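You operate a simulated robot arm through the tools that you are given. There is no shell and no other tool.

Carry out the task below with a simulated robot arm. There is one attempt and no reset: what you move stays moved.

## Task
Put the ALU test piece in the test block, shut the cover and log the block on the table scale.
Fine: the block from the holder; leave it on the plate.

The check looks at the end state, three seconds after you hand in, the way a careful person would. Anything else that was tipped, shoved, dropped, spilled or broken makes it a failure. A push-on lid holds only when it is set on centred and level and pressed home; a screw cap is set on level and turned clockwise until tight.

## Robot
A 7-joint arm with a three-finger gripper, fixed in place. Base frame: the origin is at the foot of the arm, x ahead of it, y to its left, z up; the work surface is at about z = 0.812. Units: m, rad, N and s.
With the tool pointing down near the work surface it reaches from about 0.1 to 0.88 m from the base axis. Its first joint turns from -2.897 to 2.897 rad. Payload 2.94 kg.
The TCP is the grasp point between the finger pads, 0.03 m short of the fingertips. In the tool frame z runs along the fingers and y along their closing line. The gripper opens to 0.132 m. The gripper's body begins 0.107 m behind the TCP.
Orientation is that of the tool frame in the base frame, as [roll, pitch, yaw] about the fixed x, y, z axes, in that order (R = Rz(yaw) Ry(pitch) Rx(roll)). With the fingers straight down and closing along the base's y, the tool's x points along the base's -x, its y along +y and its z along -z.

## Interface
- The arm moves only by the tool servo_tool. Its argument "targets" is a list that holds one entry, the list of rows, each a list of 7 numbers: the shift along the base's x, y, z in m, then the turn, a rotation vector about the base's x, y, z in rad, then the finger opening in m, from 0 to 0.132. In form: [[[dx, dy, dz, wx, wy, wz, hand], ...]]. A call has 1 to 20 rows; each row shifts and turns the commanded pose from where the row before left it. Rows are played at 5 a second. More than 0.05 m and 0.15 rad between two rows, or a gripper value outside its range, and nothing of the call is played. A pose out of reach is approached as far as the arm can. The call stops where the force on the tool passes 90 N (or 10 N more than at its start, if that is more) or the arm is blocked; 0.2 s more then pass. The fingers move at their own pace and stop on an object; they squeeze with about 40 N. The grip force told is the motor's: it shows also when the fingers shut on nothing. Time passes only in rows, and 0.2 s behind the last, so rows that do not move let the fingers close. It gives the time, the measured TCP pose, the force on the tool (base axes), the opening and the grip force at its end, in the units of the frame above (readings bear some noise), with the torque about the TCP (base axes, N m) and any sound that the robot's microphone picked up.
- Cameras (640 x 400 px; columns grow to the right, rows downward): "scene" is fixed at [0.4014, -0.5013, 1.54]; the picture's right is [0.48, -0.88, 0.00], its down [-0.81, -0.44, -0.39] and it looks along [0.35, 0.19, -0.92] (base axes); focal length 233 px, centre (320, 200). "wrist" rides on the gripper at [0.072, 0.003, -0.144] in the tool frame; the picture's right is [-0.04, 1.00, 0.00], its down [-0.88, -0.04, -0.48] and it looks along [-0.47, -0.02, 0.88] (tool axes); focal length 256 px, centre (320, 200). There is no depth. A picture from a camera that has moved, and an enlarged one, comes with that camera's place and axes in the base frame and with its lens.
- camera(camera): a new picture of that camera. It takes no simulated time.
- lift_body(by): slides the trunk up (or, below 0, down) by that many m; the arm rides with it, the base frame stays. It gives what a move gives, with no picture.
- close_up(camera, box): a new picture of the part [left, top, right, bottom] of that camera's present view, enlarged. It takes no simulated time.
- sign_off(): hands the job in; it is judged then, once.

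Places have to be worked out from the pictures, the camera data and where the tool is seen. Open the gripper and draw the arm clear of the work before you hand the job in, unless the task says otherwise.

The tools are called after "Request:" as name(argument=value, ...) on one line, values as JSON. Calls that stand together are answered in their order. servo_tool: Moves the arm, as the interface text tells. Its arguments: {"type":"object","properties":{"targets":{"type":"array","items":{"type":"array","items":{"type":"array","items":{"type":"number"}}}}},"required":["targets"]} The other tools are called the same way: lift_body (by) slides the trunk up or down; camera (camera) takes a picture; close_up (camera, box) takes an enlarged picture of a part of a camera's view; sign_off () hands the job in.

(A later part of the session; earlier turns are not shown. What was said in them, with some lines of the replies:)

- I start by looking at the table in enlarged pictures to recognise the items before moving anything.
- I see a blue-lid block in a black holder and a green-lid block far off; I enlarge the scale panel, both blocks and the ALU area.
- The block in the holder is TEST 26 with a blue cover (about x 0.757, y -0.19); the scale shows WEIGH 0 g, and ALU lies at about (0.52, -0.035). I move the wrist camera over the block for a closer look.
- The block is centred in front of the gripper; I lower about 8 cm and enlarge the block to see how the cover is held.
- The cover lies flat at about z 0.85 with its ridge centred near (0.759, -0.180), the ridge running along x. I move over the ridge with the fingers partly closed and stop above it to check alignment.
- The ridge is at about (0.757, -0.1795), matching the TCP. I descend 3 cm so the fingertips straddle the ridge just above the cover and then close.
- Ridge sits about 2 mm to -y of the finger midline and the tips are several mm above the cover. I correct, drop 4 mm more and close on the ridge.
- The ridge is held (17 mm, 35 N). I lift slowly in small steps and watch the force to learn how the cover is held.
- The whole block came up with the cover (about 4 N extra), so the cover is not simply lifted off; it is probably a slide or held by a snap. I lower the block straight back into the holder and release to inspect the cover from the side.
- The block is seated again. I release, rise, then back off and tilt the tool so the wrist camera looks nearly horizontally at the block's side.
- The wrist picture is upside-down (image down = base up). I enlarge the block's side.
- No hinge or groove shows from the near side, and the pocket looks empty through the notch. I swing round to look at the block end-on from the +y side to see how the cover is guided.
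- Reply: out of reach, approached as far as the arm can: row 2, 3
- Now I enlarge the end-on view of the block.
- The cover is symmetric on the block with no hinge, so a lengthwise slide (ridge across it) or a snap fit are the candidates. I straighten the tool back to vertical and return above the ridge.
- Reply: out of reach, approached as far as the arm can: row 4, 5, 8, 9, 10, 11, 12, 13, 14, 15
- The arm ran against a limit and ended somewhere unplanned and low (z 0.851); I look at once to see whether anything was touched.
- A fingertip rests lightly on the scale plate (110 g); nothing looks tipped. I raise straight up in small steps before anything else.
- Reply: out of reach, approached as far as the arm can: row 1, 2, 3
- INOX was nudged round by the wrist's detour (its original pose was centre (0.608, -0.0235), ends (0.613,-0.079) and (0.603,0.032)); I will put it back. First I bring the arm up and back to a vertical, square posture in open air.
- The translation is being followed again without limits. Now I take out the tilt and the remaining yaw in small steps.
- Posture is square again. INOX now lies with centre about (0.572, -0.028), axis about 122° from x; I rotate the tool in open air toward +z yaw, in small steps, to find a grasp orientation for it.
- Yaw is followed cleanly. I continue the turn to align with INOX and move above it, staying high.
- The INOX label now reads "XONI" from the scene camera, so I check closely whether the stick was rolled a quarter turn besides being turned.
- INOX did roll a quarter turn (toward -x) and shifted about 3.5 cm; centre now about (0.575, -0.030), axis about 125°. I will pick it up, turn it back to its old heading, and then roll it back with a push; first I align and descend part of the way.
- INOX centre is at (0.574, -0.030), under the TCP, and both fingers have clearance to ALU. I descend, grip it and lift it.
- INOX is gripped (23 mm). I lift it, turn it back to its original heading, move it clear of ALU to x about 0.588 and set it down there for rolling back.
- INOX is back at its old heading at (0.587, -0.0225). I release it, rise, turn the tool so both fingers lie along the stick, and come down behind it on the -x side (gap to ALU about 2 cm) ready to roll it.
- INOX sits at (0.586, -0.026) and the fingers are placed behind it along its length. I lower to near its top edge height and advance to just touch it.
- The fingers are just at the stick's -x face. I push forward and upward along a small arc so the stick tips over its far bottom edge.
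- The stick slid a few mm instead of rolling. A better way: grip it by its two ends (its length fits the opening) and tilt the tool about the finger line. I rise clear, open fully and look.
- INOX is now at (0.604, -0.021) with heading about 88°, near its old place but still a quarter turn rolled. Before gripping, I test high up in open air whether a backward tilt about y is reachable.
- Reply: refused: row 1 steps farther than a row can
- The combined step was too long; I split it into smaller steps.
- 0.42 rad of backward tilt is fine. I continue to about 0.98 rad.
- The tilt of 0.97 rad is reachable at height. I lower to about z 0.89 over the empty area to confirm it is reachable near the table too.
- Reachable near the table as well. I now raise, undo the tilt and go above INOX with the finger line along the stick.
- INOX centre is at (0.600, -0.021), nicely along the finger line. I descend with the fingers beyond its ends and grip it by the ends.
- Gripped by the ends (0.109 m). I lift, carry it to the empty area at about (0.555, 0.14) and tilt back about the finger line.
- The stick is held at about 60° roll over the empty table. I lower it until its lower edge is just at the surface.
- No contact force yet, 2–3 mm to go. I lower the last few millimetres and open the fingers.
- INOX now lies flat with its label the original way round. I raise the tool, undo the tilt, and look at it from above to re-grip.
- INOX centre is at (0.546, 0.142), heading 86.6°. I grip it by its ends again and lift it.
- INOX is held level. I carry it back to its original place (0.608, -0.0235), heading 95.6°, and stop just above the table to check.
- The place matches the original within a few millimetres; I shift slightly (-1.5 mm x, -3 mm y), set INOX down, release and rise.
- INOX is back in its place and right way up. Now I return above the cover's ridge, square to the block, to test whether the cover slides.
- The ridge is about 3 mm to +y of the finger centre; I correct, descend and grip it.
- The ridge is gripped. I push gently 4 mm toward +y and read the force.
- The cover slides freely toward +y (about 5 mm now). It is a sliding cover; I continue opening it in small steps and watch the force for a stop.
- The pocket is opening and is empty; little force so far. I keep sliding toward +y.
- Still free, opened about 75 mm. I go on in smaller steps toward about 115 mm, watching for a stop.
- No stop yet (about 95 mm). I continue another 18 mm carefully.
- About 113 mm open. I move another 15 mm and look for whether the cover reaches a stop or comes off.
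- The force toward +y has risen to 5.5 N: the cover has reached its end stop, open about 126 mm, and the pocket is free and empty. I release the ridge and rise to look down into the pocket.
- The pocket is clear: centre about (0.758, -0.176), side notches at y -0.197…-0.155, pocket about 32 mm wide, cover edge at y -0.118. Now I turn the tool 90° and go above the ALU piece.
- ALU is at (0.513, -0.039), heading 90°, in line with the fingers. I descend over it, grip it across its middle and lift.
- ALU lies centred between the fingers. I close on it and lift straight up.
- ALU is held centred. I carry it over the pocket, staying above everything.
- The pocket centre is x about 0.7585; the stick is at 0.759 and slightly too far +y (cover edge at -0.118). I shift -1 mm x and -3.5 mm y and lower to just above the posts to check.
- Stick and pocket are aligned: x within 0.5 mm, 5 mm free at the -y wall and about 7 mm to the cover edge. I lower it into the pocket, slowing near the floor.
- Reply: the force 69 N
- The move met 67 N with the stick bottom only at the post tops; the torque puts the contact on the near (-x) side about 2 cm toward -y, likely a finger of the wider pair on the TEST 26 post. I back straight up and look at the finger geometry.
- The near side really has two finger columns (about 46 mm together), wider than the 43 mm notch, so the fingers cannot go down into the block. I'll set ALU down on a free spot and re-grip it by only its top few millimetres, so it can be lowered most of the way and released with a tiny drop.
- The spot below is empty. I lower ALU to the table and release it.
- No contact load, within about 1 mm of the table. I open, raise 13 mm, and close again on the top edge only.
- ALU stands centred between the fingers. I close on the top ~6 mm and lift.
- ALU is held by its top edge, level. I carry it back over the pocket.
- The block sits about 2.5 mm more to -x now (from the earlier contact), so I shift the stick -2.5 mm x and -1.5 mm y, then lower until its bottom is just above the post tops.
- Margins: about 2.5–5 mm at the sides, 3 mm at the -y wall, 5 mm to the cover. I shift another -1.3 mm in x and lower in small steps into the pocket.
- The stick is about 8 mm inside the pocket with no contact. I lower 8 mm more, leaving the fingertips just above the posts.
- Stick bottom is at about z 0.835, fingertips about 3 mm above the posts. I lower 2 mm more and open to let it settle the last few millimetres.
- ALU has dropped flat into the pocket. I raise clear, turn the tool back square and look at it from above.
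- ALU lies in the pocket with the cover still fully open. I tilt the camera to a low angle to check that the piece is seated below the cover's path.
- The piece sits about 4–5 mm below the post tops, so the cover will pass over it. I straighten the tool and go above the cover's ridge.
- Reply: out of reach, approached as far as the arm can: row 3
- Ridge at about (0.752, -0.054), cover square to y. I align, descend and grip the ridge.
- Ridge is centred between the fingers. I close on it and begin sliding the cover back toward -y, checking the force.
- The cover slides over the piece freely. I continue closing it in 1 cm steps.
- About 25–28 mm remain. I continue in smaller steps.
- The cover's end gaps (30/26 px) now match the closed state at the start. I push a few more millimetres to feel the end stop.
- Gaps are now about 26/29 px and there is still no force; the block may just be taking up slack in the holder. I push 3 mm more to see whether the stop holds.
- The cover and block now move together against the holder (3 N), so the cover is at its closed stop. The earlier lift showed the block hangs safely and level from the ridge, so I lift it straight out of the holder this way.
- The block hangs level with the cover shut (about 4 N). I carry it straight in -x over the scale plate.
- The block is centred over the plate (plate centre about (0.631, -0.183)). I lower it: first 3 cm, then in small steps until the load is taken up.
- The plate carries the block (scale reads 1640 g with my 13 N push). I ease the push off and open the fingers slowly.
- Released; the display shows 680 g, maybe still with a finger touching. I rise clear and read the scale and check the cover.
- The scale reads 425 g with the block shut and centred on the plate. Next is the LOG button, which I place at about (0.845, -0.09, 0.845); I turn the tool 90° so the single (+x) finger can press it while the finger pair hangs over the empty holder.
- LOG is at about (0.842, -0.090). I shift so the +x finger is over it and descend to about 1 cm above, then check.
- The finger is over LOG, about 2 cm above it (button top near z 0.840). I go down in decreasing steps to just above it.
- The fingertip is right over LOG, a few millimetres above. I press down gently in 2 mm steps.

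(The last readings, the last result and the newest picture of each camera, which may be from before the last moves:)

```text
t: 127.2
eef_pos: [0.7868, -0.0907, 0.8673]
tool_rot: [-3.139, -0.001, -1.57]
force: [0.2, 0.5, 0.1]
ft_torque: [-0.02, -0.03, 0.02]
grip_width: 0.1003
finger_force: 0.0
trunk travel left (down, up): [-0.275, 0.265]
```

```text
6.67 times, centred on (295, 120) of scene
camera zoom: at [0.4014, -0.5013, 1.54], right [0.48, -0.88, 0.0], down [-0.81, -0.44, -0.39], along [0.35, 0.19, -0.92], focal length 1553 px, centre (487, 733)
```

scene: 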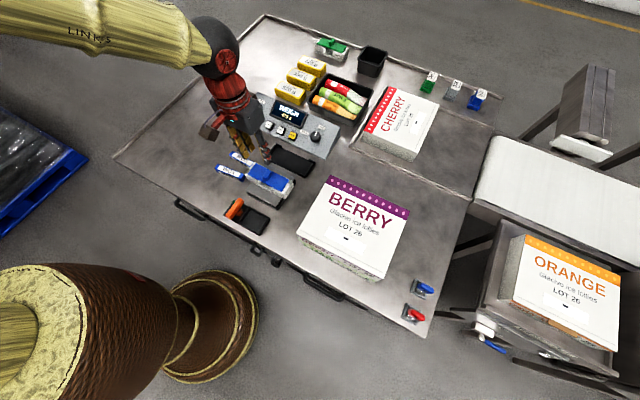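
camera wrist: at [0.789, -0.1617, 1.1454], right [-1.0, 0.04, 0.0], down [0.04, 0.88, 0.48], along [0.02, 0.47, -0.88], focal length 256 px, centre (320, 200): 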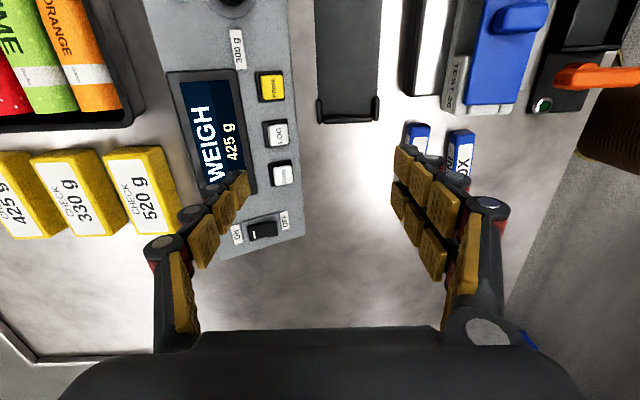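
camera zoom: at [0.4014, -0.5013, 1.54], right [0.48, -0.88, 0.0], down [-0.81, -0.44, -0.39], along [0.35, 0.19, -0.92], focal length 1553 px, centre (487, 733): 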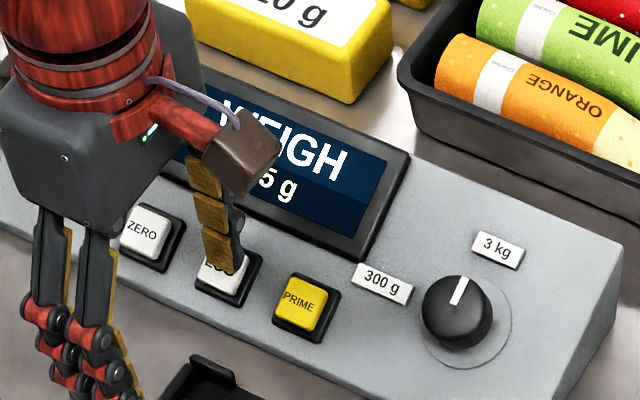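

No contact yet. I continue down in 2 mm steps.

Request:
servo_tool(targets=[[[0, 0, -0.002, 0, 0, 0, 0.1], [0, 0, -0.002, 0, 0, 0, 0.1], [0, 0, 0, 0, 0, 0, 0.1]]])

Request:
close_up(camera="scene", box=[260, 90, 330, 150])

Request:
close_up(camera="wrist", box=[140, 60, 400, 240])

```text
t: 128.0
eef_pos: [0.787, -0.0898, 0.8634]
tool_rot: [-3.14, 0.0, -1.57]
force: [-0.5, -0.1, 2.4]
ft_torque: [0.01, -0.1, -0.01]
grip_width: 0.1012
finger_force: 0.0
trunk travel left (down, up): [-0.275, 0.265]
heard: click
```

```text
6.67 times, centred on (295, 120) of scene
camera zoom: at [0.4014, -0.5013, 1.54], right [0.48, -0.88, 0.0], down [-0.81, -0.44, -0.39], along [0.35, 0.19, -0.92], focal length 1553 px, centre (487, 733)
```

zoom: 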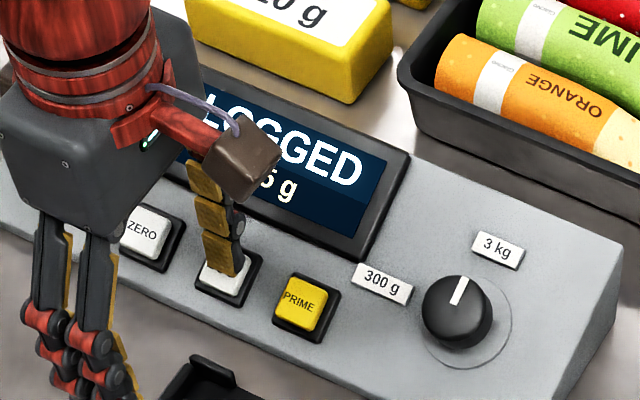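

```text
2.22 times, centred on (270, 150) of wrist
camera zoom: at [0.7832, -0.1615, 1.0082], right [-1.0, 0.04, 0.0], down [0.04, 0.88, 0.48], along [0.02, 0.47, -0.88], focal length 569 px, centre (431, 311)
```

zoom: 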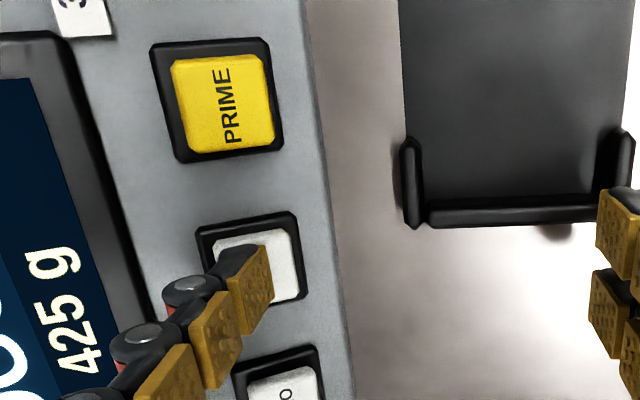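

A click was heard and the display shows LOGGED 425 g. I raise straight up off the button and check the whole scene.

Request:
servo_tool(targets=[[[0, 0, 0.01, 0, 0, 0, 0.1], [0, 0, 0.03, 0, 0, 0, 0.1], [0, 0, 0.04, 0, 0, 0, 0.1], [0, 0, 0.04, 0, 0, 0, 0.1], [0, 0, 0.03, 0, 0, 0, 0.1], [0, 0, 0, 0, 0, 0, 0.1]]])

Request:
camera(camera="scene")

Request:
close_up(camera="scene", box=[180, 80, 340, 240])

Request:
camera(camera="wrist")

```text
t: 129.4
eef_pos: [0.7846, -0.095, 1.0143]
tool_rot: [-3.141, 0.0, -1.572]
force: [0.2, 0.1, -0.7]
ft_torque: [0.05, 0.0, 0.01]
grip_width: 0.0999
finger_force: 0.0
trunk travel left (down, up): [-0.275, 0.265]
```

```text
taken
```

scene: 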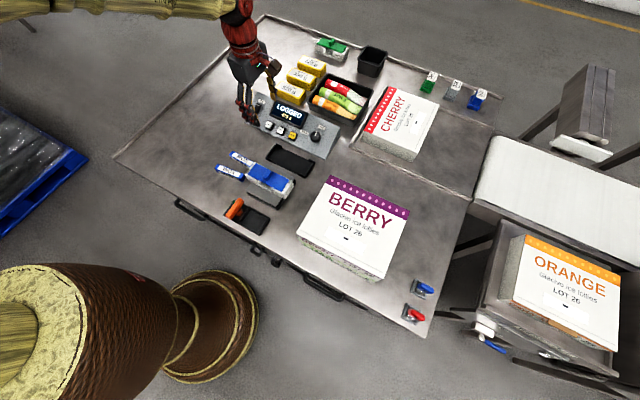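

```text
2.50 times, centred on (260, 160) of scene
camera zoom: at [0.4014, -0.5013, 1.54], right [0.48, -0.88, 0.0], down [-0.81, -0.44, -0.39], along [0.35, 0.19, -0.92], focal length 582 px, centre (470, 300)
```

zoom: 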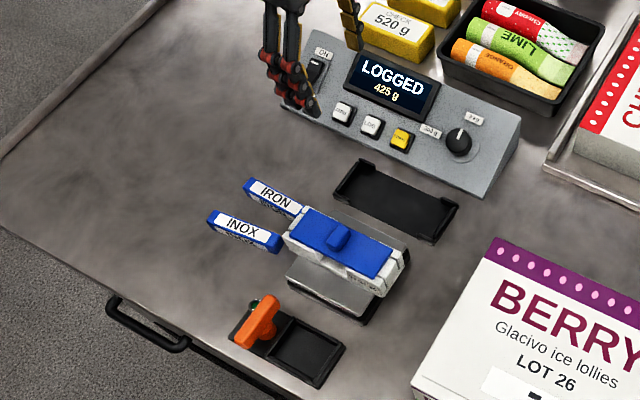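

```text
taken
camera wrist: at [0.7806, -0.166, 1.1584], right [-1.0, 0.04, 0.0], down [0.04, 0.88, 0.48], along [0.02, 0.47, -0.88], focal length 256 px, centre (320, 200)
```

wrist: 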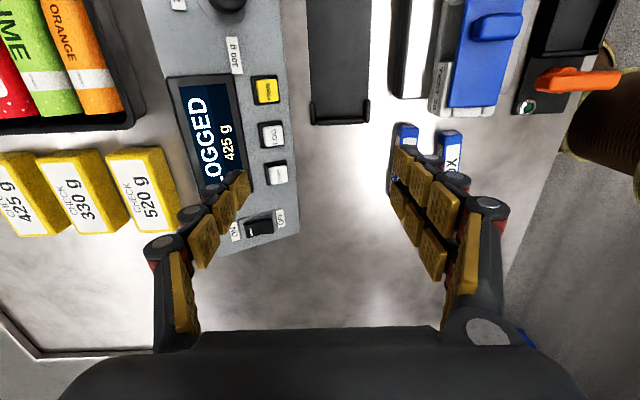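

Logged. I compare the bench with the first picture at the same enlargement to make sure IRON, INOX, stamp and holder are where they belong.

Request:
close_up(camera="scene", box=[195, 145, 305, 240])

Request:
close_up(camera="scene", box=[230, 150, 310, 210])

Request:
close_up(camera="scene", box=[180, 30, 420, 240])

```text
4.21 times, centred on (250, 192) of scene
camera zoom: at [0.4014, -0.5013, 1.54], right [0.48, -0.88, 0.0], down [-0.81, -0.44, -0.39], along [0.35, 0.19, -0.92], focal length 981 px, centre (615, 232)
```

zoom: 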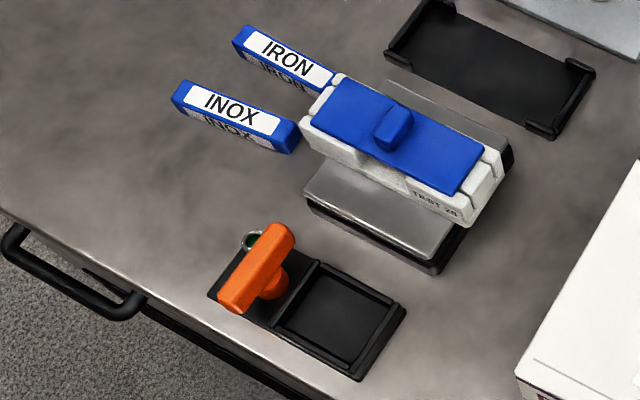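

```text
6.67 times, centred on (270, 180) of scene
camera zoom: at [0.4014, -0.5013, 1.54], right [0.48, -0.88, 0.0], down [-0.81, -0.44, -0.39], along [0.35, 0.19, -0.92], focal length 1553 px, centre (653, 333)
```

zoom: 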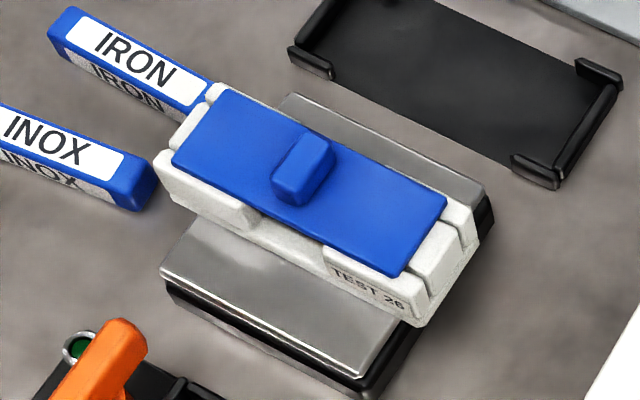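

```text
1.90 times, centred on (300, 135) of scene
camera zoom: at [0.4014, -0.5013, 1.54], right [0.48, -0.88, 0.0], down [-0.81, -0.44, -0.39], along [0.35, 0.19, -0.92], focal length 444 px, centre (358, 324)
```

zoom: 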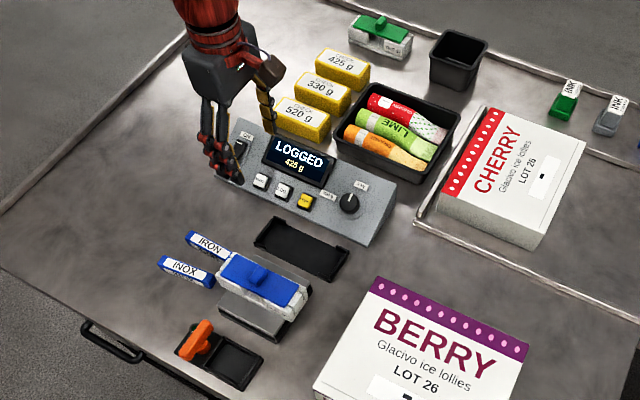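

IRON, stamp, holder and the rest match the first picture, and INOX is within a few millimetres of its original spot; the block is shut on the plate and logged. I open the gripper fully and draw the arm back to its starting area.

Request:
servo_tool(targets=[[[-0.01, 0.02, 0.03, 0, 0, 0, 0.132], [-0.015, 0.03, 0.02, 0, 0, -0.1428, 0.132], [-0.02, 0.03, 0.02, 0, 0, -0.1428, 0.132], [-0.02, 0.03, 0.02, 0, 0, -0.1428, 0.132], [-0.02, 0.03, 0, 0, 0, -0.1428, 0.132], [-0.02, 0.03, 0, 0, 0, -0.1428, 0.132], [-0.02, 0.03, 0, 0, 0, -0.1428, 0.132], [-0.02, 0.02, 0, 0, 0, -0.1428, 0.132], [-0.01, 0, 0, 0, 0, -0.1428, 0.132], [0, 0, 0, 0, 0, -0.1428, 0.132], [0, 0, 0, 0, 0, -0.1428, 0.132], [0, 0, 0, 0, 0, -0.1428, 0.132], [0, 0, 0, 0, 0, 0, 0.132]]])

Request:
camera(camera="scene")

Request:
camera(camera="wrist")

Request:
close_up(camera="scene", box=[180, 30, 420, 240])

```text
t: 132.2
eef_pos: [0.6311, 0.1304, 1.106]
tool_rot: [-3.14, 0.0, 3.141]
force: [-0.5, -1.1, -0.1]
ft_torque: [0.04, 0.02, 0.02]
grip_width: 0.1319
finger_force: 0.1
trunk travel left (down, up): [-0.275, 0.265]
```

```text
taken
```

scene: 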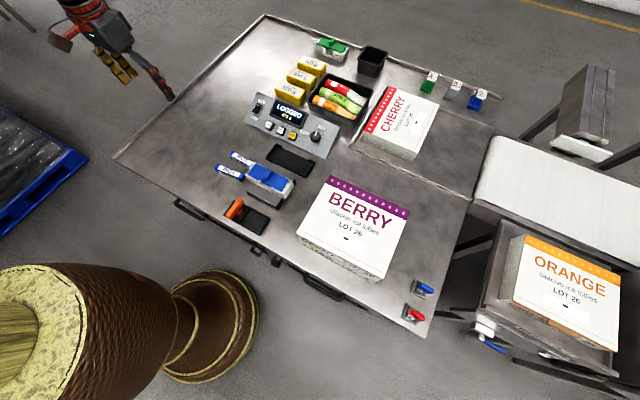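

```text
taken
camera wrist: at [0.5591, 0.134, 1.2487], right [0.04, 1.0, 0.0], down [0.88, -0.04, 0.48], along [0.47, -0.02, -0.88], focal length 256 px, centre (320, 200)
```

wrist: 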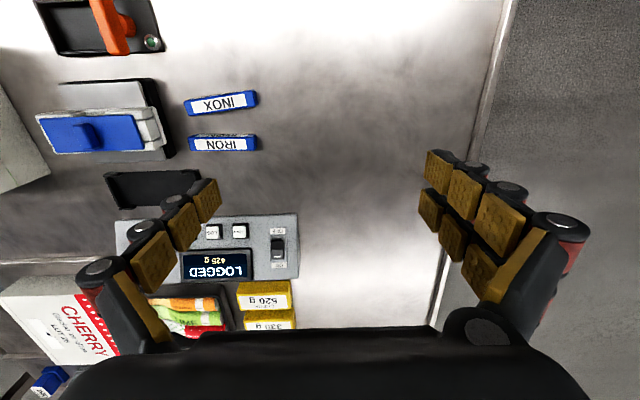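

```text
1.90 times, centred on (300, 135) of scene
camera zoom: at [0.4014, -0.5013, 1.54], right [0.48, -0.88, 0.0], down [-0.81, -0.44, -0.39], along [0.35, 0.19, -0.92], focal length 444 px, centre (358, 324)
```

zoom: 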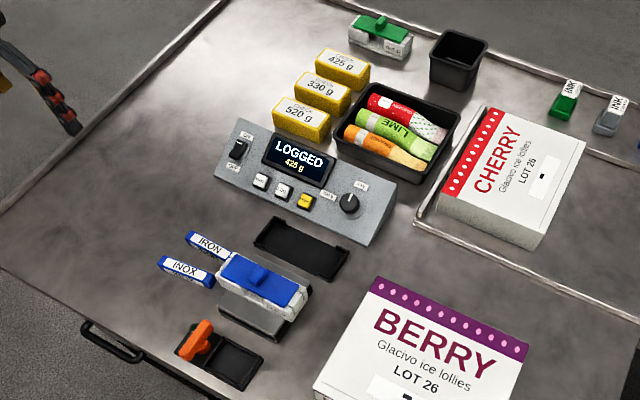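

The block with ALU inside is shut on the plate and the display shows LOGGED 425 g. IRON and INOX are back at their starting places, the gripper is open and the arm is clear, so I hand in.

Request:
sign_off()

```text
The job is handed in.
```

The ALU test piece is in block TEST 26, taken from the holder, with its cover shut. The block is on the scale plate, and the display reads LOGGED 425 g. I've handed the job in. The gripper is open and the arm is back near its starting position.

Three things happened that weren't part of the task:

- **INOX piece:** early on, the arm swung off course and knocked INOX, turning it and rolling it a quarter turn. I put it back the right way round, within a few millimetres of where it started.
- **Scale plate:** the same swing touched the plate lightly, and the display showed 110 g for a moment. It was back at 0 g before I weighed anything.
- **Block contact:** while I was placing the ALU piece, the fingers pressed on the block with about 67 N and shifted it a few millimetres in its holder. I saw no damage. I then regripped the piece near its top edge and let it drop the last few millimetres into the pocket.

In the final pictures, everything else on the bench looked the same as at the start.
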